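You operate a simulated robot arm through the tools that you are given. There is no shell and no other tool. Be economical: measure what you need, move in short steps, check, and stop when the job is done.

You are at the controls of a simulated robot arm. One attempt, no reset.

JOB
Let the belt sort its three billets on auto at a 1000 C limit, then stop it.
Fine: the black swing arm goes over the belt before the start.

The check looks at the end state, three seconds after you hand in, the way a careful person would. Anything else that was tipped, shoved, dropped, spilled or broken makes it a failure.

ROBOT AND FRAMES
A 7-joint arm with a fingered hand, fixed in place. Base frame: the origin is at the foot of the arm, x ahead of it, y to its left, z up. Units: mm, degrees, N and s.
Its first joint turns from -115.0 to 115.0 degrees. Payload 5 kg.
Tool frame: the origin (TCP) lies between the finger pads and is the grasp point; the fingertips stand 32 mm ahead of it; z points along the fingers, y is the line along which they close. Largest opening 160 mm; the body of the gripper starts 89 mm behind the TCP. The gripper is a hand of 4 fingers: y runs from the thumb to the fingers, the wrist lies at [0, 0, -267] in the tool frame.
Orientation is told as [roll, pitch, yaw] about the base's x, y, z axes, in that order, counted from this pose: with the fingers straight down and closing along the base's y, the tool's x points along the base's -x, its y along +y and its z along -z.

CONTROLS
- The arm moves only by the tool servo_tool. Its argument "steps" is a list of rows, each a list of 6 numbers: the shift along the tool's x, y, z in m, then the turn, a rotation vector about the tool's x, y, z in rad. In form: [[dx, dy, dz, ax, ay, az], ...]. A call has 1 to 10 rows; each row shifts and turns the commanded pose from where the row before left it, along the tool's axes as they then stand. Rows are played at 5 a second. More than 50 mm and 8.6 degrees between two rows, and nothing of the call is played. Where a pose cannot be reached the arm comes as near as it can. A force on the tool above 40 N (or 10 N above the force at the start of the call, whichever is more), or a blocked arm, ends the call early, and 0.2 s more pass. In this call time passes only in rows, and 0.2 s behind the last. It gives the time, the measured TCP pose, the force on the tool (base axes), the opening and the grip force at its end, in the units of the frame above (readings bear some noise), with the torque about the TCP (base axes, N m) and any sound that the robot's microphone picked up.
- Cameras (640 x 400 px; columns grow to the right, rows downward): "scene" is fixed at [399.6, 648.4, 1471.5]; the picture's right is [-0.95, -0.30, 0.00], its down [-0.10, 0.31, -0.95] and it looks along [0.29, -0.90, -0.33] (base axes); focal length 252 px, centre (320, 200). "wrist" rides on the gripper at [80, -4, -114] in the tool frame; the picture's right is [0.05, 1.00, 0.00], its down [-0.82, 0.04, -0.58] and it looks along [-0.58, 0.03, 0.82] (tool axes); focal length 265 px, centre (320, 200). There is no depth. A picture from a camera that has moved, and an enlarged one, comes with that camera's place and axes in the base frame and with its lens.
- grab_frame(camera): a new picture of that camera. No time passes.
- lift_body(by): slides the trunk up (or, below 0, down) by that many mm; the arm rides with it, the base frame stays. It gives what a move gives, with no picture.
- move_fingers(finger1, finger2, finger3, thumb_bend): sets how far each is bent, from 0 (flat) to 1 (curled in); at 0.3 the hand is open as for a grip, at 0.7 the pads meet at the TCP. One left out holds its place. A second passes; each finger stops where it meets its share of the squeeze, and holds until it gets a number again. It is the only way to open and close the hand. It gives what a move gives, with no picture; readings hold the bend of each and the force on the fingers (four entries, about 0 where the hand has none), thumb and palm.
- enlarge(camera, box): a new picture of the part [left, top, right, bottom] of that camera's present view, enlarged. No time passes.
- close_job(): hands the job in; it is judged then, once.

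Work in short steps. Places have to be worked out from the pictures, the camera data and where the tool is seen: move nearer, look again, correct. Check each grasp and each placing, and mend what went wrong. You have 120 turns and 68 pictures in all, those below and enlarged ones among them. Open the gripper and draw the arm clear of the work before you hand the job in, unless the task says otherwise; then end with one line.

The tools are called after "Emit:" as a command line: name --pt "numbers of a row" for each row, then --argument value for the rest, lists and objects as JSON in quotes. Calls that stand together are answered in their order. servo_tool: Moves the arm, as the interface text tells. Its arguments: {"type":"object","properties":{"steps":{"type":"array"}},"required":["steps"]} The other tools are called the same way: lift_body (by) slides the trunk up or down; move_fingers (finger1, finger2, finger3, thumb_bend) moves the fingers one by one; grab_frame (camera) takes a picture; enlarge (camera, box) takes an enlarged picture of a part of a camera's view; close_job () hands the job in.

At the start:

```text
time: 0.0
eef_pos: [693.3, 134.5, 1488.8]
tcp_rot: [0.0, 0.0, -0.1]
wrist_force: [-1.2, 0.2, -0.5]
wrist_torque: [0.03, -0.04, -0.01]
gripper_width: 160.1
grip_force: 0.1
shape: jaw
bend: [0.3, 0.3, 0.3, 0.3]
finger forces: [0.0, 0.0, 0.0, 0.0, 0.0, 0.1]
trunk travel left (down, up): [-750.0, 240.0]
```

scene: 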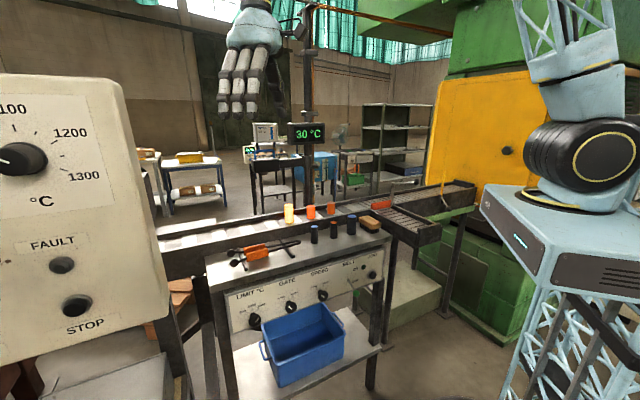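
wrist: 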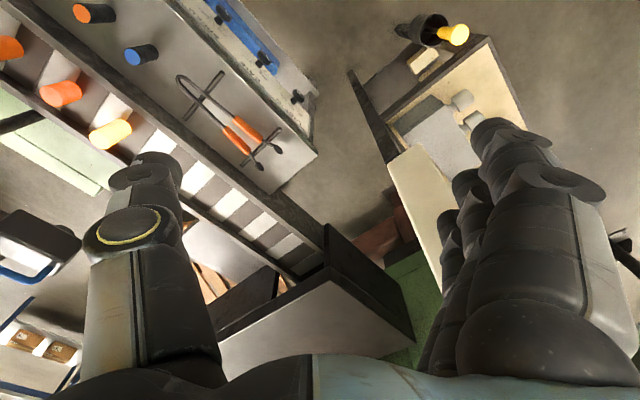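

The scene shows a belt with three billets, a front panel with knobs (LIMIT, GATE, SPEED, BELT), and a cabinet at left with a stop button. I'll enlarge the panel and the belt to read them.

Emit:
enlarge --camera "scene" --box '[220, 250, 400, 340]'

Emit:
enlarge --camera "scene" --box '[220, 110, 480, 270]'

Emit:
enlarge --camera "scene" --box '[0, 70, 200, 400]'

```text
3.56 times, centred on (310, 295) of scene
camera zoom: at [399.6, 648.4, 1471.5], right [-0.95, -0.3, 0.0], down [-0.1, 0.31, -0.95], along [0.29, -0.9, -0.33], focal length 897 px, centre (356, -138)
```

zoom: 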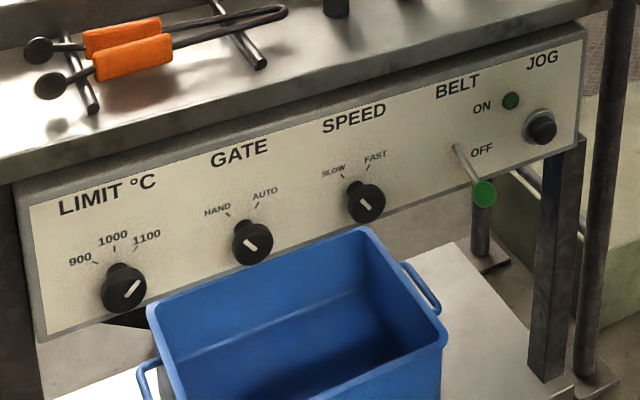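

```text
2.46 times, centred on (350, 190) of scene
camera zoom: at [399.6, 648.4, 1471.5], right [-0.95, -0.3, 0.0], down [-0.1, 0.31, -0.95], along [0.29, -0.9, -0.33], focal length 621 px, centre (246, 225)
```

zoom: 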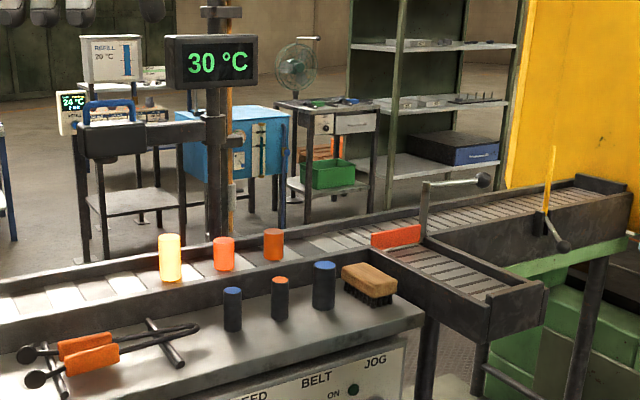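

```text
1.21 times, centred on (100, 235) of scene
camera zoom: at [399.6, 648.4, 1471.5], right [-0.95, -0.3, 0.0], down [-0.1, 0.31, -0.95], along [0.29, -0.9, -0.33], focal length 306 px, centre (587, 158)
```

zoom: 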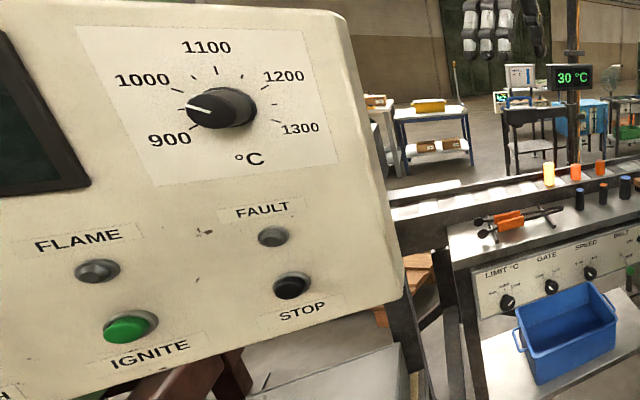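

The panel has LIMIT, GATE and SPEED knobs, a BELT lever and a JOG button, and the pyrometer head with a blue handle looks like the black swing arm behind the belt. I'll yaw the hand about -54° so the wrist camera looks across the belt.

Emit:
servo_tool --pt "0 0 0 0 0 0.135" --pt "0 0 0 0 0 0.135" --pt "0 0 0 0 0 0.135" --pt "0 0 0 0 0 0.135" --pt "0 0 0 0 0 0.135" --pt "0 0 0 0 0 0.135" --pt "0 0 0 0 0 0.135"

Emit:
grab_frame --camera "wrist"

Emit:
enlarge --camera "scene" --box '[225, 110, 325, 170]'

```text
time: 1.6
eef_pos: [694.0, 135.8, 1488.8]
tcp_rot: [0.0, 0.0, -54.3]
wrist_force: [0.0, -0.3, -0.1]
wrist_torque: [0.0, -0.02, -0.01]
gripper_width: 160.0
grip_force: 0.0
shape: jaw
bend: [0.3, 0.3, 0.3, 0.3]
finger forces: [0.0, 0.1, 0.1, 0.0, 0.1, 0.0]
trunk travel left (down, up): [-750.0, 240.0]
```

```text
62 pictures are left
camera wrist: at [643.4, 197.6, 1602.9], right [0.78, 0.63, 0.0], down [0.51, -0.64, 0.58], along [0.36, -0.45, -0.82], focal length 265 px, centre (320, 200)
```

wrist: 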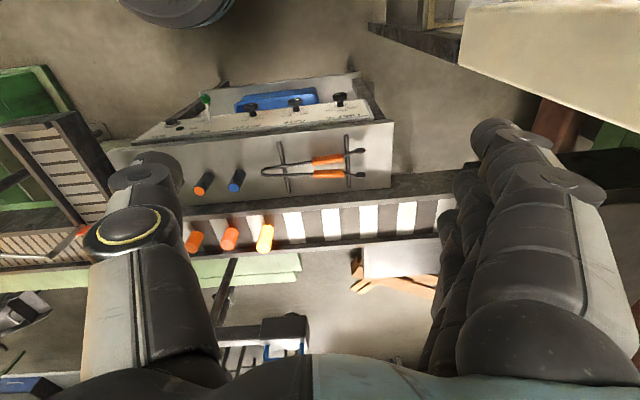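

```text
6.40 times, centred on (275, 140) of scene
camera zoom: at [399.6, 648.4, 1471.5], right [-0.95, -0.3, 0.0], down [-0.1, 0.31, -0.95], along [0.29, -0.9, -0.33], focal length 1614 px, centre (608, 584)
```

zoom: 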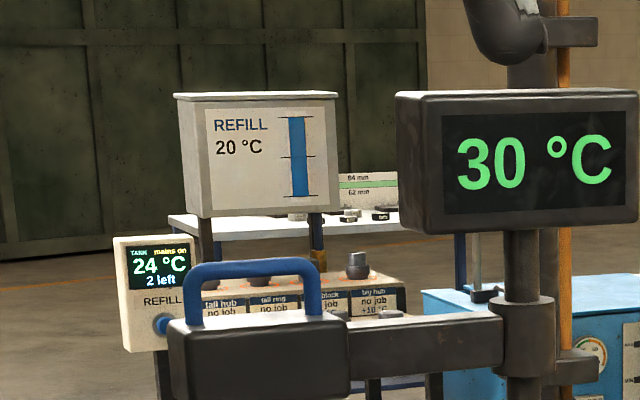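

From the two views I put the swing-arm handle near (982,-358,1302), the post near (830,-463), and the belt line running along (0.81,0.59). I'll tilt the hand outward about 30° to look at the head more level.

Emit:
servo_tool --pt "0 0 0 0 -0.13 0" --pt "0 0 0 0 -0.13 0" --pt "0 0 0 0 -0.13 0" --pt "0 0 0 0 -0.13 0"

Emit:
grab_frame --camera "wrist"

```text
time: 2.6
eef_pos: [695.1, 135.4, 1490.5]
tcp_rot: [-0.1, -29.8, -54.2]
wrist_force: [-0.4, 0.5, -0.1]
wrist_torque: [-0.04, -0.01, 0.01]
gripper_width: 160.1
grip_force: 0.0
shape: jaw
bend: [0.3, 0.3, 0.3, 0.3]
finger forces: [0.1, 0.1, 0.1, 0.0, 0.0, 0.0]
trunk travel left (down, up): [-750.0, 240.0]
```

```text
60 pictures are left
camera wrist: at [616.5, 234.9, 1548.7], right [0.78, 0.62, -0.03], down [0.28, -0.32, 0.91], along [0.55, -0.72, -0.42], focal length 265 px, centre (320, 200)
```

wrist: 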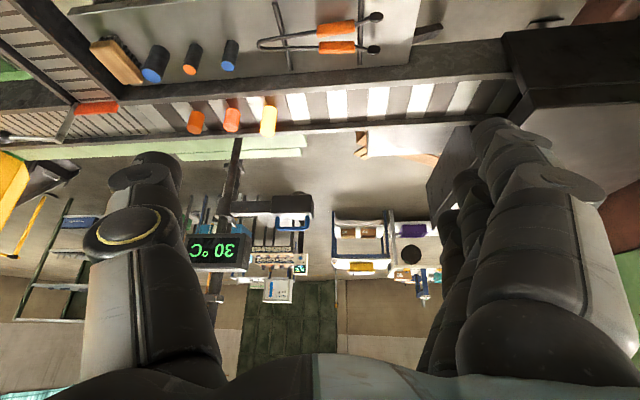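

The view is upside down but shows the post, head and display clearly. I'll enlarge it to measure them.

Emit:
enlarge --camera "wrist" --box '[170, 90, 330, 310]'

Emit:
enlarge --camera "wrist" --box '[0, 60, 200, 200]'

```text
1.82 times, centred on (250, 200) of wrist
camera zoom: at [616.5, 234.9, 1548.7], right [0.78, 0.62, -0.03], down [0.28, -0.32, 0.91], along [0.55, -0.72, -0.42], focal length 483 px, centre (447, 200)
```

zoom: 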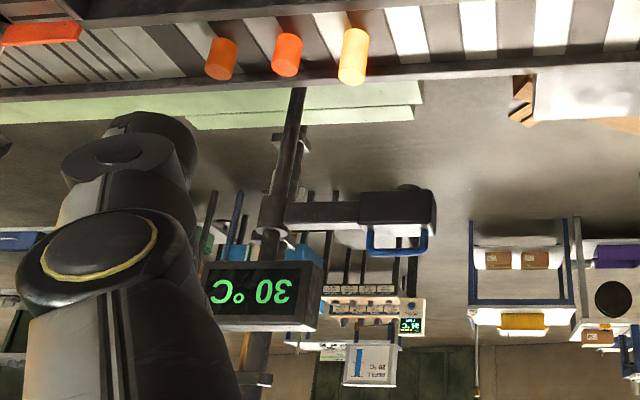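

```text
2.86 times, centred on (100, 130) of wrist
camera zoom: at [616.5, 234.9, 1548.7], right [0.78, 0.62, -0.03], down [0.28, -0.32, 0.91], along [0.55, -0.72, -0.42], focal length 758 px, centre (949, 400)
```

zoom: 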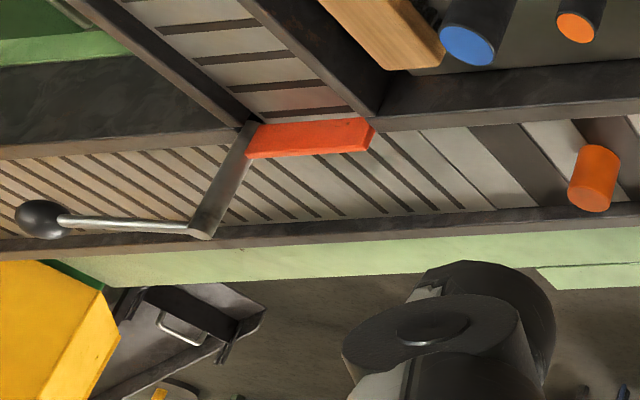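

Refined: post about (828,-490), arm radius about 198 mm, and the head needs to swing CCW (seen from above) toward me and over the belt. I'll level the hand and yaw it to about +39° so that thumb and fingers can straddle the head, thumb behind.

Emit:
servo_tool --pt "0 0 0 0 0.13 0" --pt "0 0 0 0 0.13 0" --pt "0 0 0 0 0.13 0" --pt "0 0 0 0 0.13 0" --pt "0 0 0 0 0 -0.148" --pt "0 0 0 0 0 -0.148" --pt "0 0 0 0 0 -0.148" --pt "0 0 0 0 0 -0.148" --pt "0 0 0 0 0 -0.148" --pt "0 0 0 0 0 -0.148"

Emit:
servo_tool --pt "0 0 0 0 0 -0.148" --pt "0 0 0 0 0 -0.148" --pt "0 0 0 0 0 -0.148" --pt "0 0 0 0 0 -0.148" --pt "0 0 0 0 0 -0.148"

Emit:
grab_frame --camera "wrist"

```text
time: 4.8
eef_pos: [693.2, 132.6, 1488.7]
tcp_rot: [0.0, 0.1, -3.0]
wrist_force: [0.3, 0.2, -0.7]
wrist_torque: [0.0, 0.04, 0.0]
gripper_width: 160.0
grip_force: 0.0
shape: jaw
bend: [0.3, 0.3, 0.3, 0.3]
finger forces: [0.0, 0.0, 0.0, 0.0, 0.0, 0.1]
trunk travel left (down, up): [-750.0, 240.0]
```

```text
time: 6.0
eef_pos: [692.8, 132.4, 1489.3]
tcp_rot: [0.0, -0.1, 39.3]
wrist_force: [0.1, -1.0, 0.6]
wrist_torque: [-0.03, 0.0, -0.02]
gripper_width: 159.9
grip_force: 0.0
shape: jaw
bend: [0.3, 0.3, 0.3, 0.3]
finger forces: [0.0, 0.0, 0.1, 0.1, 0.1, 0.0]
trunk travel left (down, up): [-750.0, 240.0]
```

```text
57 pictures are left
camera wrist: at [633.7, 79.2, 1603.3], right [-0.67, 0.74, 0.0], down [0.6, 0.55, 0.58], along [0.43, 0.39, -0.82], focal length 265 px, centre (320, 200)
```

wrist: 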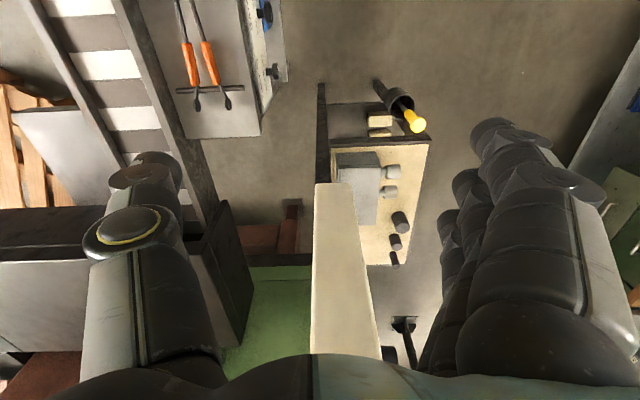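

Now I travel at height toward the head, to roughly (955,-300,1490).

Emit:
servo_tool --pt "0.006 -0.045 0 0 0 0" --pt "0.006 -0.045 0 0 0 0" --pt "0.006 -0.045 0 0 0 0" --pt "0.006 -0.045 0 0 0 0" --pt "0.006 -0.045 0 0 0 0" --pt "0.006 -0.045 0 0 0 0" --pt "0.006 -0.045 0 0 0 0" --pt "0.006 -0.045 0 0 0 0"

Emit:
grab_frame --camera "wrist"

Emit:
grab_frame --camera "scene"

```text
time: 7.8
eef_pos: [884.5, -175.3, 1488.2]
tcp_rot: [0.0, 0.0, 39.1]
wrist_force: [0.4, -0.9, -0.3]
wrist_torque: [0.02, 0.05, -0.01]
gripper_width: 159.7
grip_force: 0.1
shape: jaw
bend: [0.3, 0.3, 0.3, 0.3]
finger forces: [0.1, 0.1, 0.0, 0.0, 0.1, 0.0]
trunk travel left (down, up): [-750.0, 240.0]
```

```text
56 pictures are left
camera wrist: at [825.2, -230.6, 1603.2], right [-0.67, 0.74, 0.0], down [0.61, 0.55, 0.58], along [0.43, 0.39, -0.82], focal length 265 px, centre (320, 200)
```

wrist: 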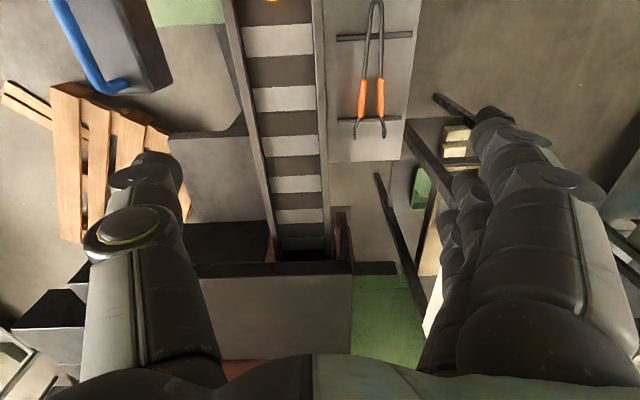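

```text
55 pictures are left
```

scene: 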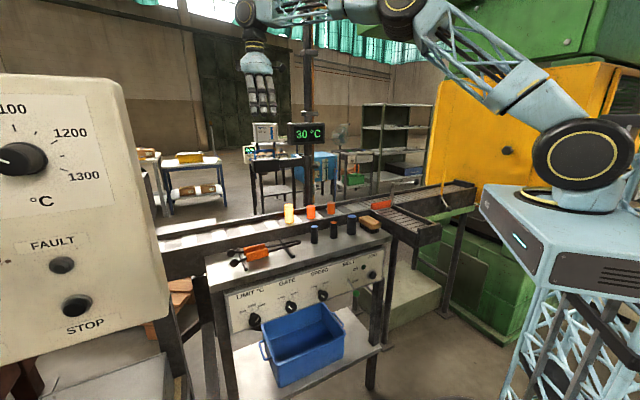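

The head and blue handle are visible at the upper left of the wrist view, so it lies further toward -y. I'll shift over it at the same height, keeping the tool vertical, to see what reach allows.

Emit:
servo_tool --pt "0.01 -0.044 0 0 0 0" --pt "0.01 -0.044 0 0 0 0" --pt "0.01 -0.044 0 0 0 0" --pt "0.01 -0.044 0 0 0 0"

Emit:
grab_frame --camera "wrist"

```text
time: 8.8
eef_pos: [909.5, -299.9, 1468.3]
tcp_rot: [0.1, 0.1, 39.2]
wrist_force: [1.7, 0.0, -0.5]
wrist_torque: [-0.05, 0.08, -0.02]
gripper_width: 159.8
grip_force: 0.1
shape: jaw
bend: [0.3, 0.3, 0.3, 0.3]
finger forces: [0.1, 0.0, 0.0, 0.0, 0.0, 0.0]
out of reach, approached as far as the arm can: row 2, 3, 4
trunk travel left (down, up): [-750.0, 240.0]
```

```text
54 pictures are left
camera wrist: at [849.9, -354.3, 1582.9], right [-0.67, 0.74, 0.0], down [0.61, 0.55, 0.58], along [0.43, 0.39, -0.82], focal length 265 px, centre (320, 200)
```

wrist: 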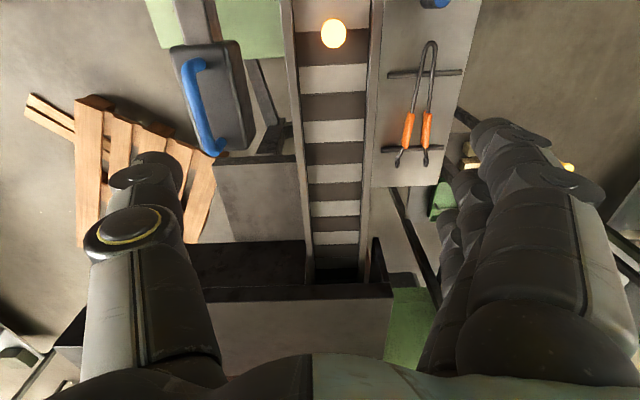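

The reach limit is from wrist height versus shoulder. From two wrist views the handle is at (997,-388,1297), along azimuth about 42°, and the head box is about 122x70 mm. I'll raise the trunk so the wrist works at shoulder height and gains reach.

Emit:
lift_body --by 235

Emit:
grab_frame --camera "scene"

```text
time: 11.3
eef_pos: [907.4, -300.7, 1705.1]
tcp_rot: [0.0, 0.0, 38.9]
wrist_force: [-0.1, 0.5, 0.0]
wrist_torque: [0.01, 0.0, 0.01]
gripper_width: 159.8
grip_force: 0.0
shape: jaw
bend: [0.3, 0.3, 0.3, 0.3]
finger forces: [0.0, 0.0, 0.0, 0.0, 0.0, 0.1]
trunk travel left (down, up): [-985.0, 5.0]
```

```text
53 pictures are left
```

scene: 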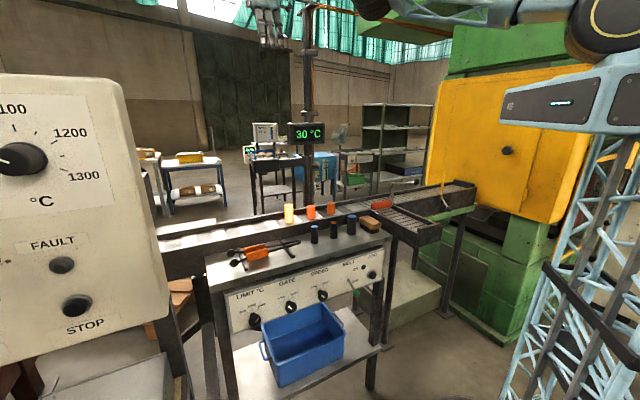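

Now I descend about 250 mm and move out over the head.

Emit:
servo_tool --pt "0 0 0.05 0 0 0" --pt "0 0 0.05 0 0 0" --pt "0 0 0.05 0 0 0" --pt "0 0 0.05 0 0 0" --pt "0 0 0.05 0 0 0" --pt "-0.005 -0.041 0 0 0 0" --pt "-0.005 -0.041 0 0 0 0" --pt "-0.005 -0.041 0 0 0 0"

Emit:
grab_frame --camera "wrist"

```text
time: 13.1
eef_pos: [950.3, -353.1, 1460.6]
tcp_rot: [0.0, 0.0, 39.2]
wrist_force: [0.8, 0.2, -0.1]
wrist_torque: [-0.02, 0.0, 0.0]
gripper_width: 159.8
grip_force: 0.0
shape: jaw
bend: [0.3, 0.3, 0.3, 0.3]
finger forces: [0.0, 0.0, 0.0, 0.1, 0.1, 0.0]
out of reach, approached as far as the arm can: row 1, 2, 3, 4, 5, 6, 7, 8
trunk travel left (down, up): [-985.0, 5.0]
```

```text
52 pictures are left
camera wrist: at [890.4, -408.6, 1574.9], right [-0.67, 0.74, 0.0], down [0.61, 0.55, 0.58], along [0.43, 0.39, -0.82], focal length 265 px, centre (320, 200)
```

wrist: 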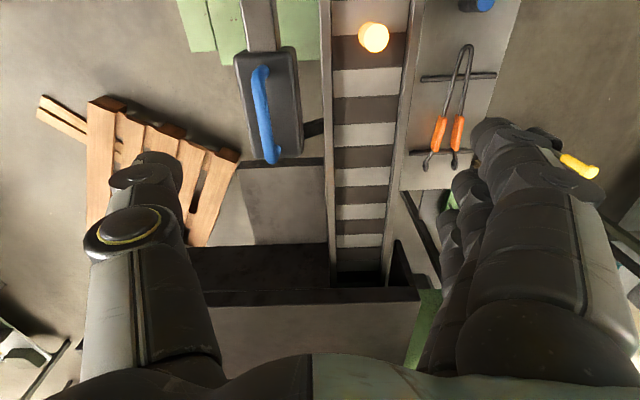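

The vertical reach tops out at a radius of about 1013 mm and the handle is at 1070 mm. I'll tilt the tool about 25° outward, then shift above the head at z≈1400.

Emit:
servo_tool --pt "0 0 0 0.126 -0.073 0" --pt "0 0 0 0.126 -0.073 0" --pt "0 0 0 0.126 -0.073 0" --pt "0 -0.0145 0.039 0 0 0" --pt "0 -0.0145 0.039 0 0 0"

Emit:
grab_frame --camera "wrist"

```text
time: 14.3
eef_pos: [997.2, -387.3, 1401.3]
tcp_rot: [-22.1, -12.3, 41.5]
wrist_force: [-0.2, 0.1, -0.9]
wrist_torque: [0.0, 0.03, -0.02]
gripper_width: 160.1
grip_force: 0.1
shape: jaw
bend: [0.3, 0.3, 0.3, 0.3]
finger forces: [0.0, 0.1, 0.0, 0.0, 0.0, 0.0]
trunk travel left (down, up): [-985.0, 5.0]
```

```text
51 pictures are left
camera wrist: at [896.4, -424.9, 1489.3], right [-0.59, 0.71, -0.38], down [0.34, 0.65, 0.68], along [0.73, 0.27, -0.63], focal length 265 px, centre (320, 200)
```

wrist: 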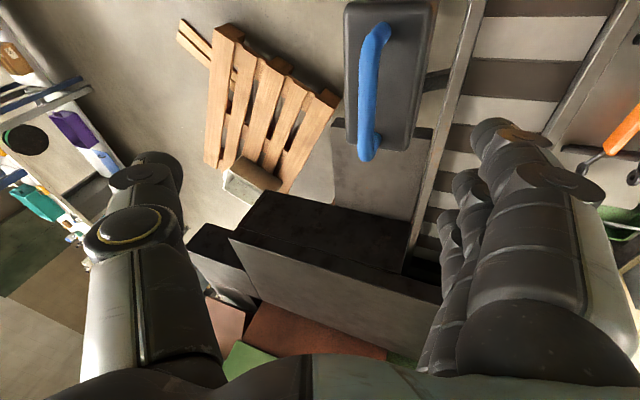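

The head sits between thumb and fingers. I'll descend straight down about 115 mm and check.

Emit:
servo_tool --pt "0.0082 0.0142 0.0351 0 0 0" --pt "0.0082 0.0142 0.0351 0 0 0" --pt "0.0082 0.0142 0.0351 0 0 0"

Emit:
grab_frame --camera "wrist"

Emit:
enlarge --camera "scene" --box '[220, 60, 350, 180]'

```text
time: 15.1
eef_pos: [998.8, -388.4, 1284.5]
tcp_rot: [-22.0, -12.2, 41.4]
wrist_force: [0.9, -0.3, 0.3]
wrist_torque: [0.05, 0.04, -0.01]
gripper_width: 160.0
grip_force: 0.1
shape: jaw
bend: [0.3, 0.3, 0.3, 0.3]
finger forces: [0.0, 0.0, 0.0, 0.0, 0.0, 0.0]
trunk travel left (down, up): [-985.0, 5.0]
```

```text
50 pictures are left
camera wrist: at [897.4, -427.2, 1371.3], right [-0.59, 0.71, -0.38], down [0.35, 0.65, 0.68], along [0.73, 0.27, -0.63], focal length 265 px, centre (320, 200)
```

wrist: 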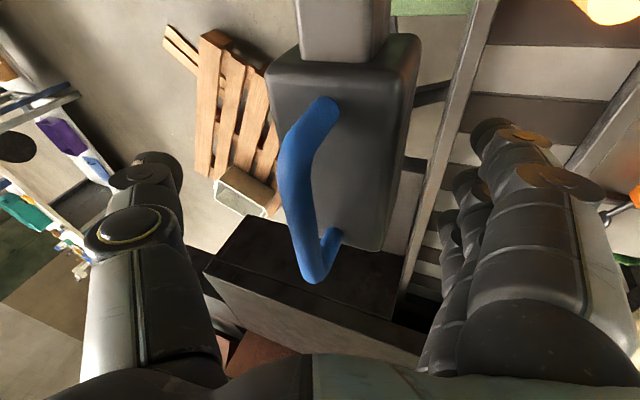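

```text
3.33 times, centred on (285, 120) of scene
camera zoom: at [399.6, 648.4, 1471.5], right [-0.95, -0.3, 0.0], down [-0.1, 0.31, -0.95], along [0.29, -0.9, -0.33], focal length 840 px, centre (437, 467)
```

zoom: 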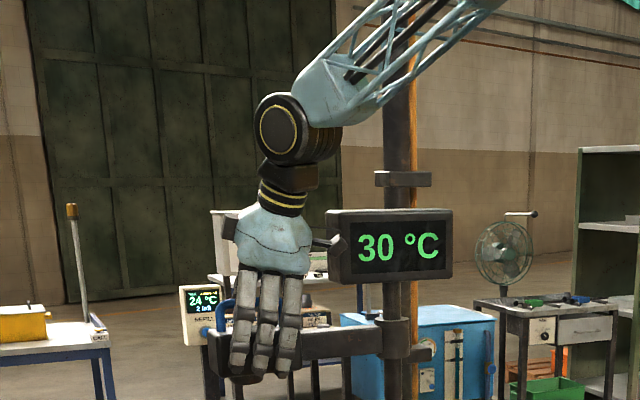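

The thumb is behind the head and the fingers are in front; the camera mount is close to the display, but pulling toward +n moves it away. I'll go 22 mm lower and pull 80 mm tangentially to bring the thumb onto the bail.

Emit:
servo_tool --pt "0.0047 0.008 0.02 0 0 0" --pt "0.0005 0.0247 -0.01 0 0 0" --pt "0.0005 0.0247 -0.01 0 0 0" --pt "0.0005 0.0247 -0.01 0 0 0"

Emit:
grab_frame --camera "wrist"

```text
time: 16.1
eef_pos: [943.9, -329.3, 1261.7]
tcp_rot: [-22.1, -12.4, 41.5]
wrist_force: [-2.4, -3.2, 5.3]
wrist_torque: [-0.09, -0.18, -0.11]
gripper_width: 160.0
grip_force: 0.1
shape: jaw
bend: [0.3, 0.3, 0.3, 0.3]
finger forces: [0.1, 0.0, 0.0, 0.0, 4.7, 0.0]
trunk travel left (down, up): [-985.0, 5.0]
```

```text
48 pictures are left
camera wrist: at [840.7, -367.0, 1348.6], right [-0.59, 0.71, -0.38], down [0.34, 0.65, 0.68], along [0.73, 0.27, -0.63], focal length 265 px, centre (320, 200)
```

wrist: 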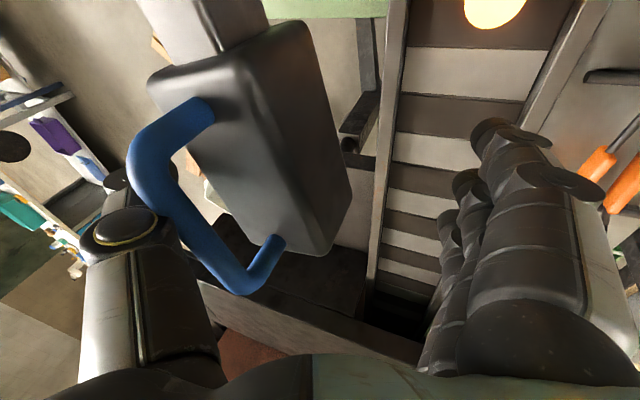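

The thumb is on the bail (4.7 N) and the arm has already rotated about 8°. I'll continue on the circle around the post, co-rotating the hand, for four 8° steps.

Emit:
servo_tool --pt "0.013 0.0247 -0.013 -0.0295 -0.0511 -0.1265" --pt "0.013 0.0247 -0.013 -0.0295 -0.0511 -0.1265" --pt "0.013 0.0247 -0.013 -0.0295 -0.0511 -0.1265" --pt "0.013 0.0247 -0.013 -0.0295 -0.0511 -0.1265"

Emit:
grab_frame --camera "wrist"

Emit:
enlarge --camera "scene" --box '[220, 60, 380, 220]'

```text
time: 17.1
eef_pos: [821.3, -308.7, 1260.8]
tcp_rot: [-22.0, -12.2, 73.7]
wrist_force: [0.1, 0.4, -0.1]
wrist_torque: [0.03, -0.04, 0.01]
gripper_width: 160.2
grip_force: 0.0
shape: jaw
bend: [0.3, 0.3, 0.3, 0.3]
finger forces: [0.0, 0.1, 0.0, 0.0, 0.0, 0.1]
trunk travel left (down, up): [-985.0, 5.0]
```

```text
47 pictures are left
camera wrist: at [755.6, -395.1, 1349.6], right [-0.88, 0.29, -0.38], down [-0.05, 0.73, 0.68], along [0.47, 0.62, -0.63], focal length 265 px, centre (320, 200)
```

wrist: 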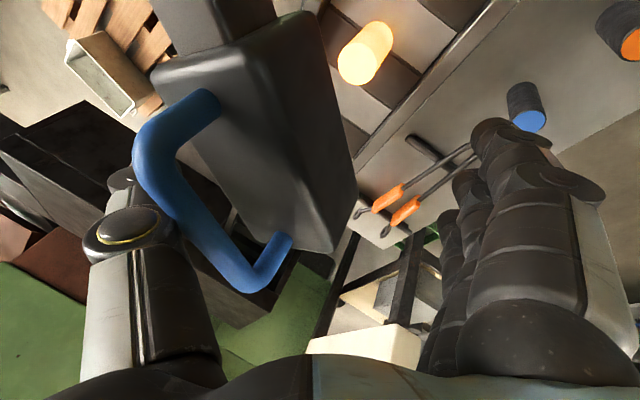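

```text
2.50 times, centred on (300, 140) of scene
camera zoom: at [399.6, 648.4, 1471.5], right [-0.95, -0.3, 0.0], down [-0.1, 0.31, -0.95], along [0.29, -0.9, -0.33], focal length 630 px, centre (370, 350)
```

zoom: 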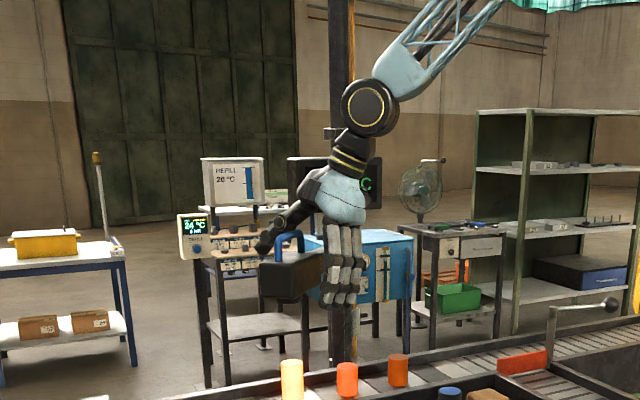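

The head follows nicely, now at about azimuth 82°. I'll do four more steps.

Emit:
servo_tool --pt "0.013 0.0247 -0.013 -0.0295 -0.0511 -0.1265" --pt "0.013 0.0247 -0.013 -0.0295 -0.0511 -0.1265" --pt "0.013 0.0247 -0.013 -0.0295 -0.0511 -0.1265" --pt "0.013 0.0247 -0.013 -0.0295 -0.0511 -0.1265"

Emit:
grab_frame --camera "wrist"

Emit:
enlarge --camera "scene" --box '[220, 60, 380, 220]'

```text
time: 18.1
eef_pos: [747.3, -329.0, 1260.8]
tcp_rot: [-22.0, -12.1, 94.8]
wrist_force: [0.1, 1.1, -0.6]
wrist_torque: [-0.08, 0.03, -0.03]
gripper_width: 160.0
grip_force: 0.0
shape: jaw
bend: [0.3, 0.3, 0.3, 0.3]
finger forces: [0.1, 0.1, 0.0, 0.1, 0.1, 0.1]
out of reach, approached as far as the arm can: row 3, 4
trunk travel left (down, up): [-985.0, 5.0]
```

```text
45 pictures are left
camera wrist: at [716.4, -434.5, 1349.8], right [-0.93, -0.05, -0.38], down [-0.31, 0.66, 0.68], along [0.21, 0.75, -0.63], focal length 265 px, centre (320, 200)
```

wrist: 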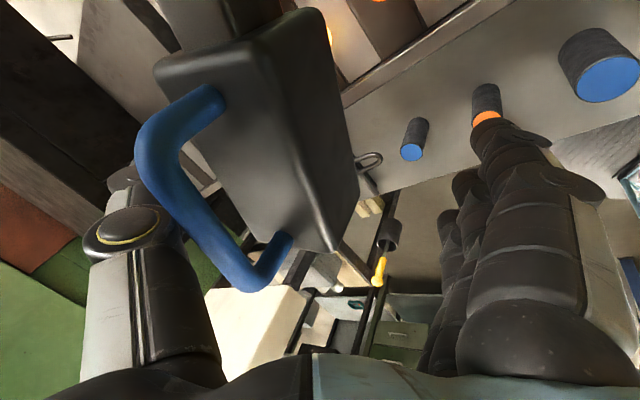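

```text
2.50 times, centred on (300, 140) of scene
camera zoom: at [399.6, 648.4, 1471.5], right [-0.95, -0.3, 0.0], down [-0.1, 0.31, -0.95], along [0.29, -0.9, -0.33], focal length 630 px, centre (370, 350)
```

zoom: 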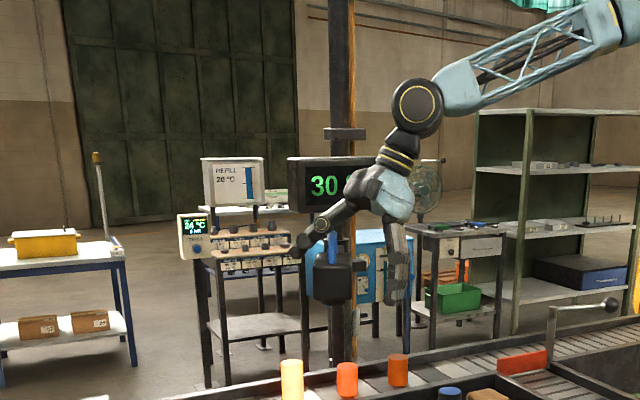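

The wrist yaw limit is reached at 95° with the swing arm at about azimuth 103°. I'll push on by translation only to about azimuth 135°, watching for a stop.

Emit:
servo_tool --pt "0.008 0.025 -0.012 0 0 0" --pt "0.008 0.025 -0.012 0 0 0" --pt "0.0147 0.0214 -0.012 0 0 0" --pt "0.0147 0.0214 -0.012 0 0 0"

Emit:
grab_frame --camera "wrist"

Emit:
enlarge --camera "scene" --box '[220, 60, 380, 220]'

```text
time: 19.1
eef_pos: [669.4, -370.5, 1261.3]
tcp_rot: [-22.1, -12.2, 94.8]
wrist_force: [1.0, -0.4, 0.0]
wrist_torque: [-0.05, 0.03, -0.01]
gripper_width: 160.1
grip_force: 0.2
shape: jaw
bend: [0.3, 0.3, 0.3, 0.3]
finger forces: [0.0, 0.0, 0.0, 0.1, 0.0, 0.0]
out of reach, approached as far as the arm can: row 4
trunk travel left (down, up): [-985.0, 5.0]
```

```text
43 pictures are left
camera wrist: at [639.7, -474.9, 1350.1], right [-0.93, -0.05, -0.38], down [-0.31, 0.66, 0.68], along [0.22, 0.75, -0.63], focal length 265 px, centre (320, 200)
```

wrist: 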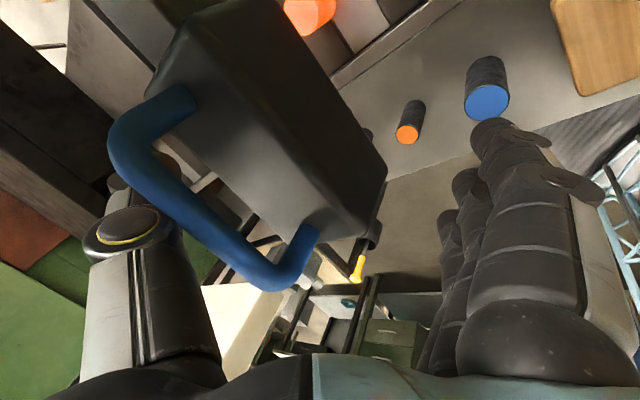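

```text
2.50 times, centred on (300, 140) of scene
camera zoom: at [399.6, 648.4, 1471.5], right [-0.95, -0.3, 0.0], down [-0.1, 0.31, -0.95], along [0.29, -0.9, -0.33], focal length 630 px, centre (370, 350)
```

zoom: 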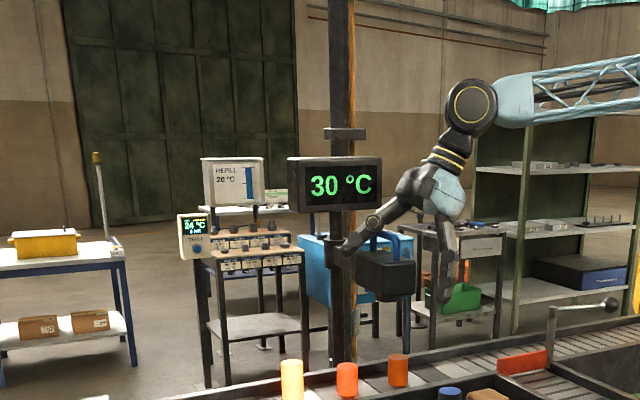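

The head is at about azimuth 126°, perpendicular to the belt, with no stop felt. I estimate the belt centre needs about azimuth 160° downstream of the billets. My wrist is at its limit, so I back the thumb off, lift out, level the tool and start yawing back for a fresh straddle.

Emit:
servo_tool --pt "0 -0.027 0 0 0 0" --pt "-0.0095 -0.0165 -0.0408 0 0 0" --pt "-0.0095 -0.0165 -0.0408 0 0 0" --pt "-0.0095 -0.0165 -0.0408 0 0 0" --pt "-0.0095 -0.0165 -0.0408 0 0 0" --pt "0 0 0 -0.126 0.073 0" --pt "0 0 0 -0.126 0.073 0" --pt "0 0 0 -0.126 0.073 0"

Emit:
servo_tool --pt "0 0 0 0 0 0.146" --pt "0 0 0 0 0 0.146" --pt "0 0 0 0 0 0.146" --pt "0 0 0 0 0 0.146" --pt "0 0 0 0 0 0.146" --pt "0 0 0 0 0 0.146" --pt "0 0 0 0 0 0.146" --pt "0 0 0 0 0 0.146" --pt "0 0 0 0 0 0.146"

Emit:
servo_tool --pt "0 0 0 0 0 0.146" --pt "0 0 0 0 0 0.146" --pt "0 0 0 0 0 0.146" --pt "0 0 0 0 0 0.146" --pt "0 0 0 0 0 0.146" --pt "0 0 0 0 0 0.146" --pt "0 0 0 0 0 0.146" --pt "0 0 0 0 0 0.146"

Emit:
grab_frame --camera "wrist"

```text
time: 20.9
eef_pos: [697.5, -369.9, 1450.9]
tcp_rot: [0.1, 0.2, 92.4]
wrist_force: [0.0, 1.5, -0.8]
wrist_torque: [-0.1, 0.02, -0.02]
gripper_width: 159.8
grip_force: 0.1
shape: jaw
bend: [0.3, 0.3, 0.3, 0.3]
finger forces: [0.1, 0.0, 0.0, 0.0, 0.0, 0.1]
trunk travel left (down, up): [-985.0, 5.0]
```

```text
time: 22.9
eef_pos: [694.7, -370.2, 1453.6]
tcp_rot: [-0.1, 0.0, 17.0]
wrist_force: [0.3, 0.1, -0.6]
wrist_torque: [0.01, 0.01, 0.0]
gripper_width: 159.9
grip_force: 0.0
shape: jaw
bend: [0.3, 0.3, 0.3, 0.3]
finger forces: [0.0, 0.0, 0.0, 0.1, 0.0, 0.1]
trunk travel left (down, up): [-985.0, 5.0]
```

```text
time: 24.7
eef_pos: [694.8, -370.1, 1452.0]
tcp_rot: [0.0, -0.2, -49.9]
wrist_force: [1.1, 1.0, -0.8]
wrist_torque: [0.0, -0.03, -0.01]
gripper_width: 160.0
grip_force: 0.0
shape: jaw
bend: [0.3, 0.3, 0.3, 0.3]
finger forces: [0.0, 0.0, 0.0, 0.0, 0.0, 0.1]
trunk travel left (down, up): [-985.0, 5.0]
```

```text
41 pictures are left
camera wrist: at [638.8, -310.7, 1565.4], right [0.73, 0.68, 0.0], down [0.56, -0.6, 0.58], along [0.4, -0.42, -0.82], focal length 265 px, centre (320, 200)
```

wrist: 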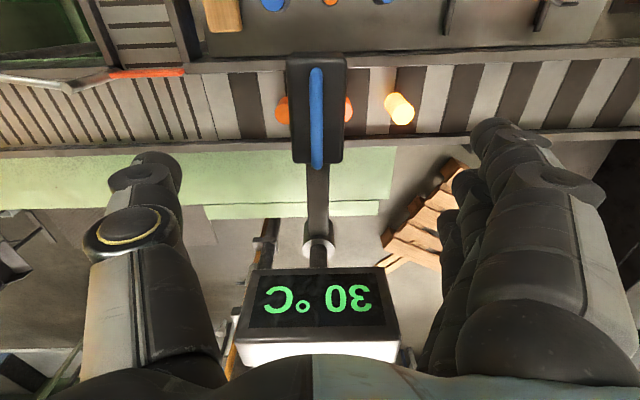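

This overhead view shows the arm nearly perpendicular to the belt (belt azimuth ≈45°). The sensor centre is about 60 mm past the belt centre and level with a gap behind the first billet. It should sit downstream of the third billet, so I'll lower the hand to straddle the head.

Emit:
servo_tool --pt "0 0 0.048 0 0 0" --pt "0 0 0.048 0 0 0" --pt "0 0 0.048 0 0 0" --pt "0 0 0.046 0 0 0"

Emit:
grab_frame --camera "wrist"

```text
time: 25.7
eef_pos: [692.7, -374.8, 1259.5]
tcp_rot: [0.0, -0.1, -50.0]
wrist_force: [-0.1, -0.3, -0.3]
wrist_torque: [-0.02, 0.0, 0.01]
gripper_width: 159.9
grip_force: 0.0
shape: jaw
bend: [0.3, 0.3, 0.3, 0.3]
finger forces: [0.1, 0.0, 0.0, 0.0, 0.0, 0.1]
trunk travel left (down, up): [-985.0, 5.0]
```

```text
40 pictures are left
camera wrist: at [638.2, -317.1, 1374.0], right [0.73, 0.68, 0.0], down [0.56, -0.6, 0.58], along [0.4, -0.42, -0.82], focal length 265 px, centre (320, 200)
```

wrist: 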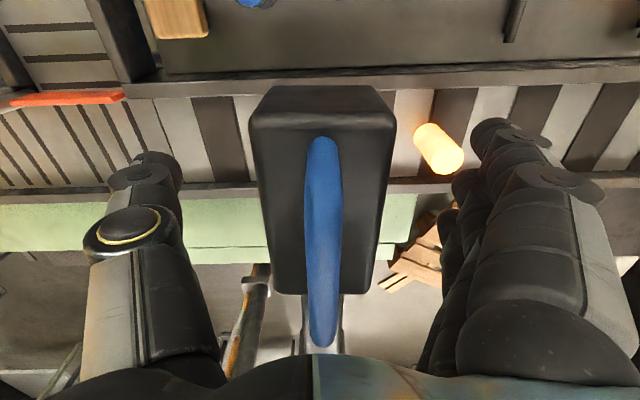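

The straddle is good. I'll rotate about the post by four 8° steps; the fingers behind should catch after about 10°.

Emit:
servo_tool --pt "-0.0045 -0.0325 0 0 0 -0.14" --pt "-0.0045 -0.0325 0 0 0 -0.14" --pt "-0.0045 -0.0325 0 0 0 -0.14" --pt "-0.0045 -0.0325 0 0 0 -0.14"

Emit:
grab_frame --camera "wrist"

Emit:
enlarge --camera "scene" --box '[260, 90, 420, 250]'

```text
time: 26.7
eef_pos: [629.2, -485.9, 1260.3]
tcp_rot: [0.1, 0.0, -17.7]
wrist_force: [-0.3, -0.3, -0.1]
wrist_torque: [0.02, 0.01, 0.0]
gripper_width: 160.3
grip_force: 0.1
shape: jaw
bend: [0.3, 0.3, 0.3, 0.3]
finger forces: [0.0, 0.0, 0.1, 0.1, 0.0, 0.0]
trunk travel left (down, up): [-985.0, 5.0]
```

```text
39 pictures are left
camera wrist: at [551.2, -465.9, 1375.3], right [0.25, 0.97, 0.0], down [0.79, -0.21, 0.58], along [0.56, -0.15, -0.82], focal length 265 px, centre (320, 200)
```

wrist: 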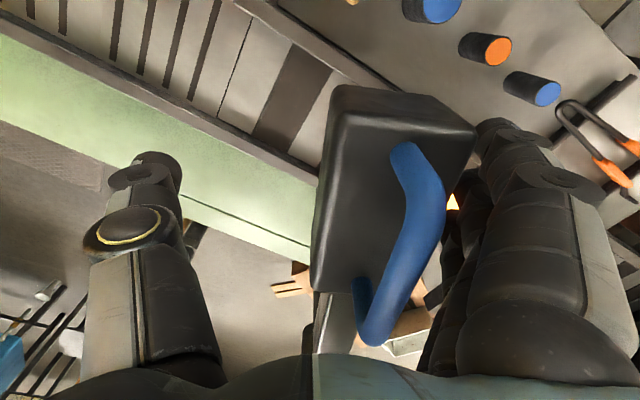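

```text
2.50 times, centred on (340, 170) of scene
camera zoom: at [399.6, 648.4, 1471.5], right [-0.95, -0.3, 0.0], down [-0.1, 0.31, -0.95], along [0.29, -0.9, -0.33], focal length 630 px, centre (270, 275)
```

zoom: 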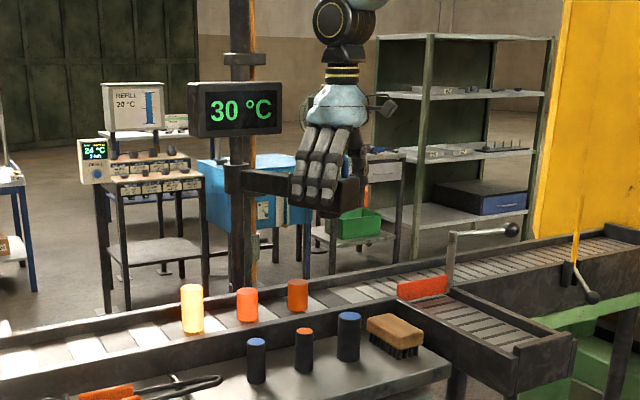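

The head follows (about azimuth 157°). I need roughly 22° more to have the sensor over the belt centreline.

Emit:
servo_tool --pt "-0.0045 -0.0325 0 0 0 -0.14" --pt "-0.0045 -0.0325 0 0 0 -0.14" --pt "-0.0038 -0.0285 0 0 0 -0.12"

Emit:
grab_frame --camera "wrist"

Emit:
enlarge --camera "scene" --box '[260, 90, 420, 250]'

```text
time: 27.5
eef_pos: [624.4, -577.4, 1257.0]
tcp_rot: [0.0, -0.1, 5.4]
wrist_force: [0.6, 0.2, 0.3]
wrist_torque: [0.04, -0.02, 0.01]
gripper_width: 160.1
grip_force: 0.0
shape: jaw
bend: [0.3, 0.3, 0.3, 0.3]
finger forces: [0.1, 0.1, 0.0, 0.0, 0.0, 0.1]
trunk travel left (down, up): [-985.0, 5.0]
```

```text
37 pictures are left
camera wrist: at [545.0, -589.7, 1370.7], right [-0.14, 0.99, 0.0], down [0.81, 0.12, 0.58], along [0.57, 0.08, -0.82], focal length 265 px, centre (320, 200)
```

wrist: 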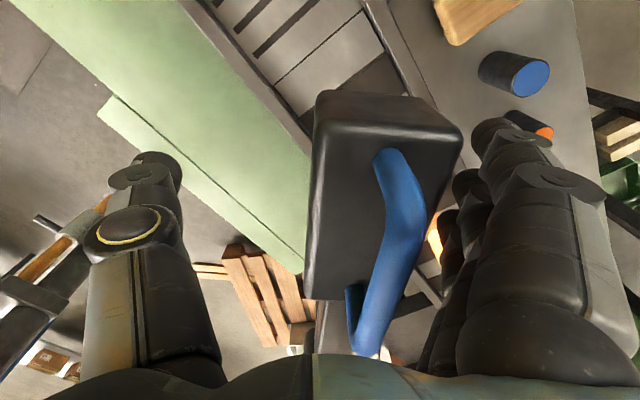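

```text
2.50 times, centred on (340, 170) of scene
camera zoom: at [399.6, 648.4, 1471.5], right [-0.95, -0.3, 0.0], down [-0.1, 0.31, -0.95], along [0.29, -0.9, -0.33], focal length 630 px, centre (270, 275)
```

zoom: 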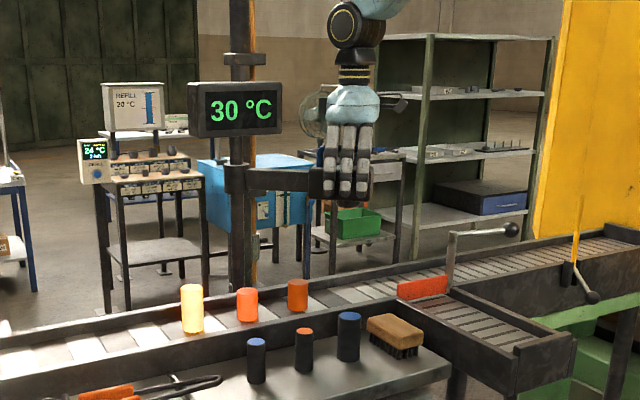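

The head is now at about (614,-546), azimuth ≈180°, over the belt centreline and downstream of the billets. I'll ease the fingers back and lift straight up to verify from above.

Emit:
servo_tool --pt "0 0.012 0 0 0 0" --pt "0 0 -0.048 0 0 0" --pt "0 0 -0.048 0 0 0" --pt "0 0 -0.048 0 0 0" --pt "0 0 -0.048 0 0 0"

Emit:
grab_frame --camera "wrist"

```text
time: 28.7
eef_pos: [625.2, -566.8, 1457.6]
tcp_rot: [0.0, 0.1, 5.2]
wrist_force: [0.4, 0.5, 1.0]
wrist_torque: [-0.07, -0.01, -0.02]
gripper_width: 160.1
grip_force: 0.1
shape: jaw
bend: [0.3, 0.3, 0.3, 0.3]
finger forces: [0.1, 0.1, 0.0, 0.0, 0.1, 0.0]
trunk travel left (down, up): [-985.0, 5.0]
```

```text
35 pictures are left
camera wrist: at [544.6, -577.9, 1571.4], right [-0.14, 0.99, 0.0], down [0.81, 0.12, 0.58], along [0.57, 0.08, -0.82], focal length 265 px, centre (320, 200)
```

wrist: 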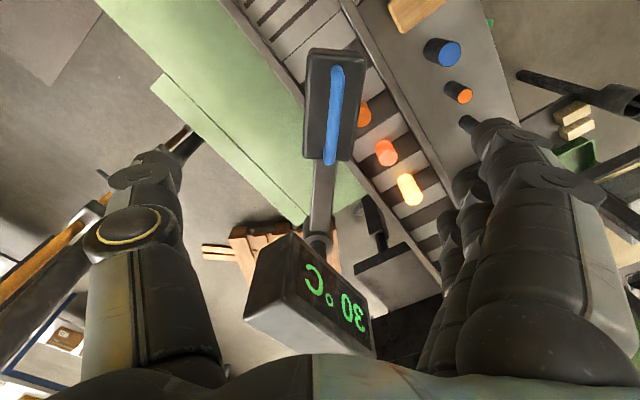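

The head sits over the belt centreline between the first billet and the gate, well clear of everything. Now I withdraw the hand toward the panel side at height.

Emit:
servo_tool --pt "0 0.048 0 0 0 0" --pt "0 0.048 0 0 0 0" --pt "0 0.048 0 0 0 0" --pt "0 0.048 0 0 0 0" --pt "0 0.048 0 0 0 0" --pt "0 0.048 0 0 0 0" --pt "0 0.048 0 0 0 0" --pt "0 0.048 0 0 0 0" --pt "0 0.048 0 0 0 0" --pt "0 0.048 0 0 0 0"

Emit:
servo_tool --pt "0.008 0.048 0 0 0 0" --pt "0.008 0.048 0 0 0 0" --pt "0.008 0.048 0 0 0 0" --pt "0.008 0.048 0 0 0 0" --pt "0 0 0 0 0 0.145" --pt "0 0 0 0 0 0.145" --pt "0 0 0 0 0 0.145" --pt "0 0 0 0 0 0.145" --pt "0 0 0 0 0 0.145" --pt "0 0 0 0 0 0.145"

Emit:
lift_body --by -300

Emit:
grab_frame --camera "wrist"

```text
time: 30.9
eef_pos: [579.2, -82.3, 1455.3]
tcp_rot: [-0.2, -0.1, 5.2]
wrist_force: [-0.2, 0.8, -0.3]
wrist_torque: [-0.08, 0.02, 0.01]
gripper_width: 159.9
grip_force: 0.1
shape: jaw
bend: [0.3, 0.3, 0.3, 0.3]
finger forces: [0.1, 0.0, 0.0, 0.1, 0.0, 0.1]
trunk travel left (down, up): [-985.0, 5.0]
```

```text
time: 33.1
eef_pos: [533.6, 103.1, 1455.1]
tcp_rot: [0.0, -0.1, -44.9]
wrist_force: [-0.7, 0.3, -0.3]
wrist_torque: [0.02, 0.02, -0.01]
gripper_width: 160.2
grip_force: 0.1
shape: jaw
bend: [0.3, 0.3, 0.3, 0.3]
finger forces: [0.1, 0.0, 0.0, 0.1, 0.0, 0.0]
trunk travel left (down, up): [-985.0, 5.0]
```

```text
time: 36.1
eef_pos: [532.5, 102.4, 1154.9]
tcp_rot: [-0.1, 0.0, -44.8]
wrist_force: [0.6, 0.0, 0.5]
wrist_torque: [-0.02, 0.04, 0.04]
gripper_width: 160.0
grip_force: 0.1
shape: jaw
bend: [0.3, 0.3, 0.3, 0.3]
finger forces: [0.0, 0.0, 0.1, 0.1, 0.0, 0.0]
trunk travel left (down, up): [-685.0, 305.0]
```

```text
34 pictures are left
camera wrist: at [472.3, 155.7, 1268.8], right [0.67, 0.75, 0.0], down [0.61, -0.54, 0.58], along [0.43, -0.39, -0.82], focal length 265 px, centre (320, 200)
```

wrist: 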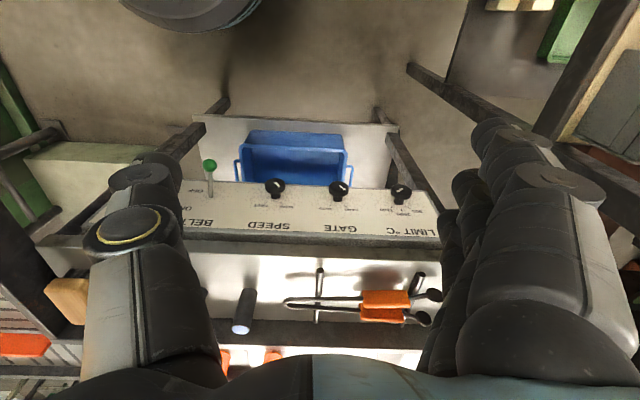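

From this view the panel tilts back only about 13°. LIMIT is near (818,72,801), GATE near (729,-27,792), and the bin rim at z≈711 is below. I'll shift forward and pitch the hand about 70° toward the panel.

Emit:
servo_tool --pt "-0.025 0.015 0 0 -0.136 0" --pt "0 0.015 0 0 -0.136 0" --pt "0 0.015 0 0 -0.136 0" --pt "0 0 0 0 -0.136 0" --pt "0 0 0 0 -0.136 0" --pt "0 0 0 0 -0.136 0" --pt "0 0 0 0 -0.136 0" --pt "0 0 0 0 -0.136 0" --pt "0 0 0 0 -0.136 0"

Emit:
lift_body --by -220

Emit:
grab_frame --camera "wrist"

```text
time: 38.1
eef_pos: [583.4, 116.5, 1155.4]
tcp_rot: [0.2, -70.3, -44.8]
wrist_force: [-0.3, 0.2, -0.4]
wrist_torque: [-0.03, 0.01, -0.04]
gripper_width: 160.1
grip_force: 0.1
shape: jaw
bend: [0.3, 0.3, 0.3, 0.3]
finger forces: [0.0, 0.0, 0.0, 0.0, 0.0, 0.0]
trunk travel left (down, up): [-685.0, 305.0]
```

```text
time: 40.4
eef_pos: [582.1, 115.9, 935.6]
tcp_rot: [0.0, -70.2, -44.6]
wrist_force: [0.5, -0.2, 0.0]
wrist_torque: [0.01, 0.01, 0.02]
gripper_width: 160.0
grip_force: 0.0
shape: jaw
bend: [0.3, 0.3, 0.3, 0.3]
finger forces: [0.1, 0.0, 0.0, 0.0, 0.0, 0.0]
trunk travel left (down, up): [-465.0, 525.0]
```

```text
33 pictures are left
camera wrist: at [483.8, 207.3, 898.7], right [0.69, 0.72, -0.05], down [-0.16, 0.22, 0.96], along [0.71, -0.66, 0.27], focal length 265 px, centre (320, 200)
```

wrist: 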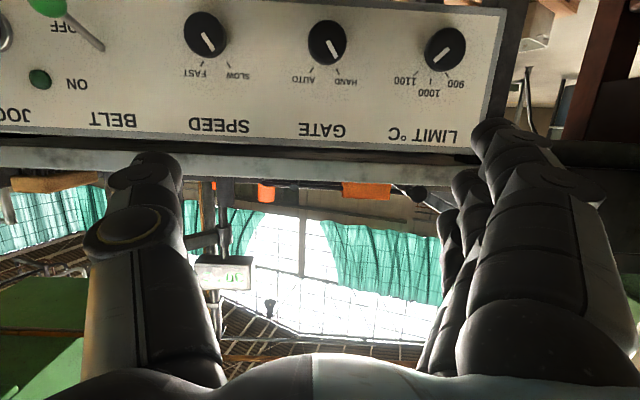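

The panel is clearly visible, upside down. I'll enlarge the knobs to read the pointer directions.

Emit:
enlarge --camera "wrist" --box '[280, 0, 500, 140]'

Emit:
enlarge --camera "wrist" --box '[0, 0, 260, 140]'

```text
2.86 times, centred on (390, 70) of wrist
camera zoom: at [483.8, 207.3, 898.7], right [0.69, 0.72, -0.05], down [-0.16, 0.22, 0.96], along [0.71, -0.66, 0.27], focal length 758 px, centre (120, 571)
```

zoom: 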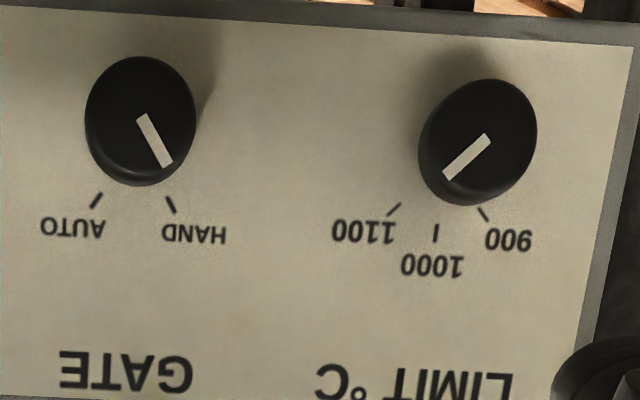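

```text
2.46 times, centred on (130, 70) of wrist
camera zoom: at [483.8, 207.3, 898.7], right [0.69, 0.72, -0.05], down [-0.16, 0.22, 0.96], along [0.71, -0.66, 0.27], focal length 653 px, centre (788, 520)
```

zoom: 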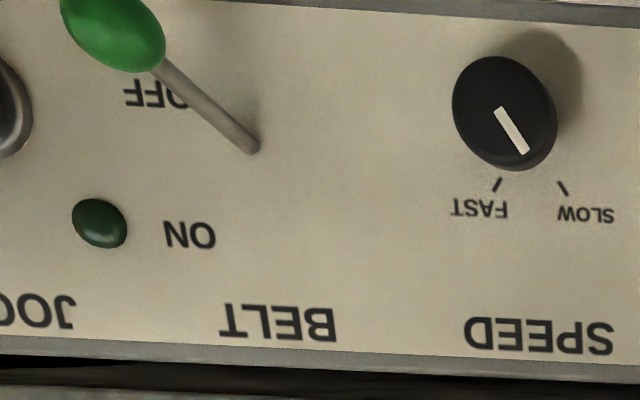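

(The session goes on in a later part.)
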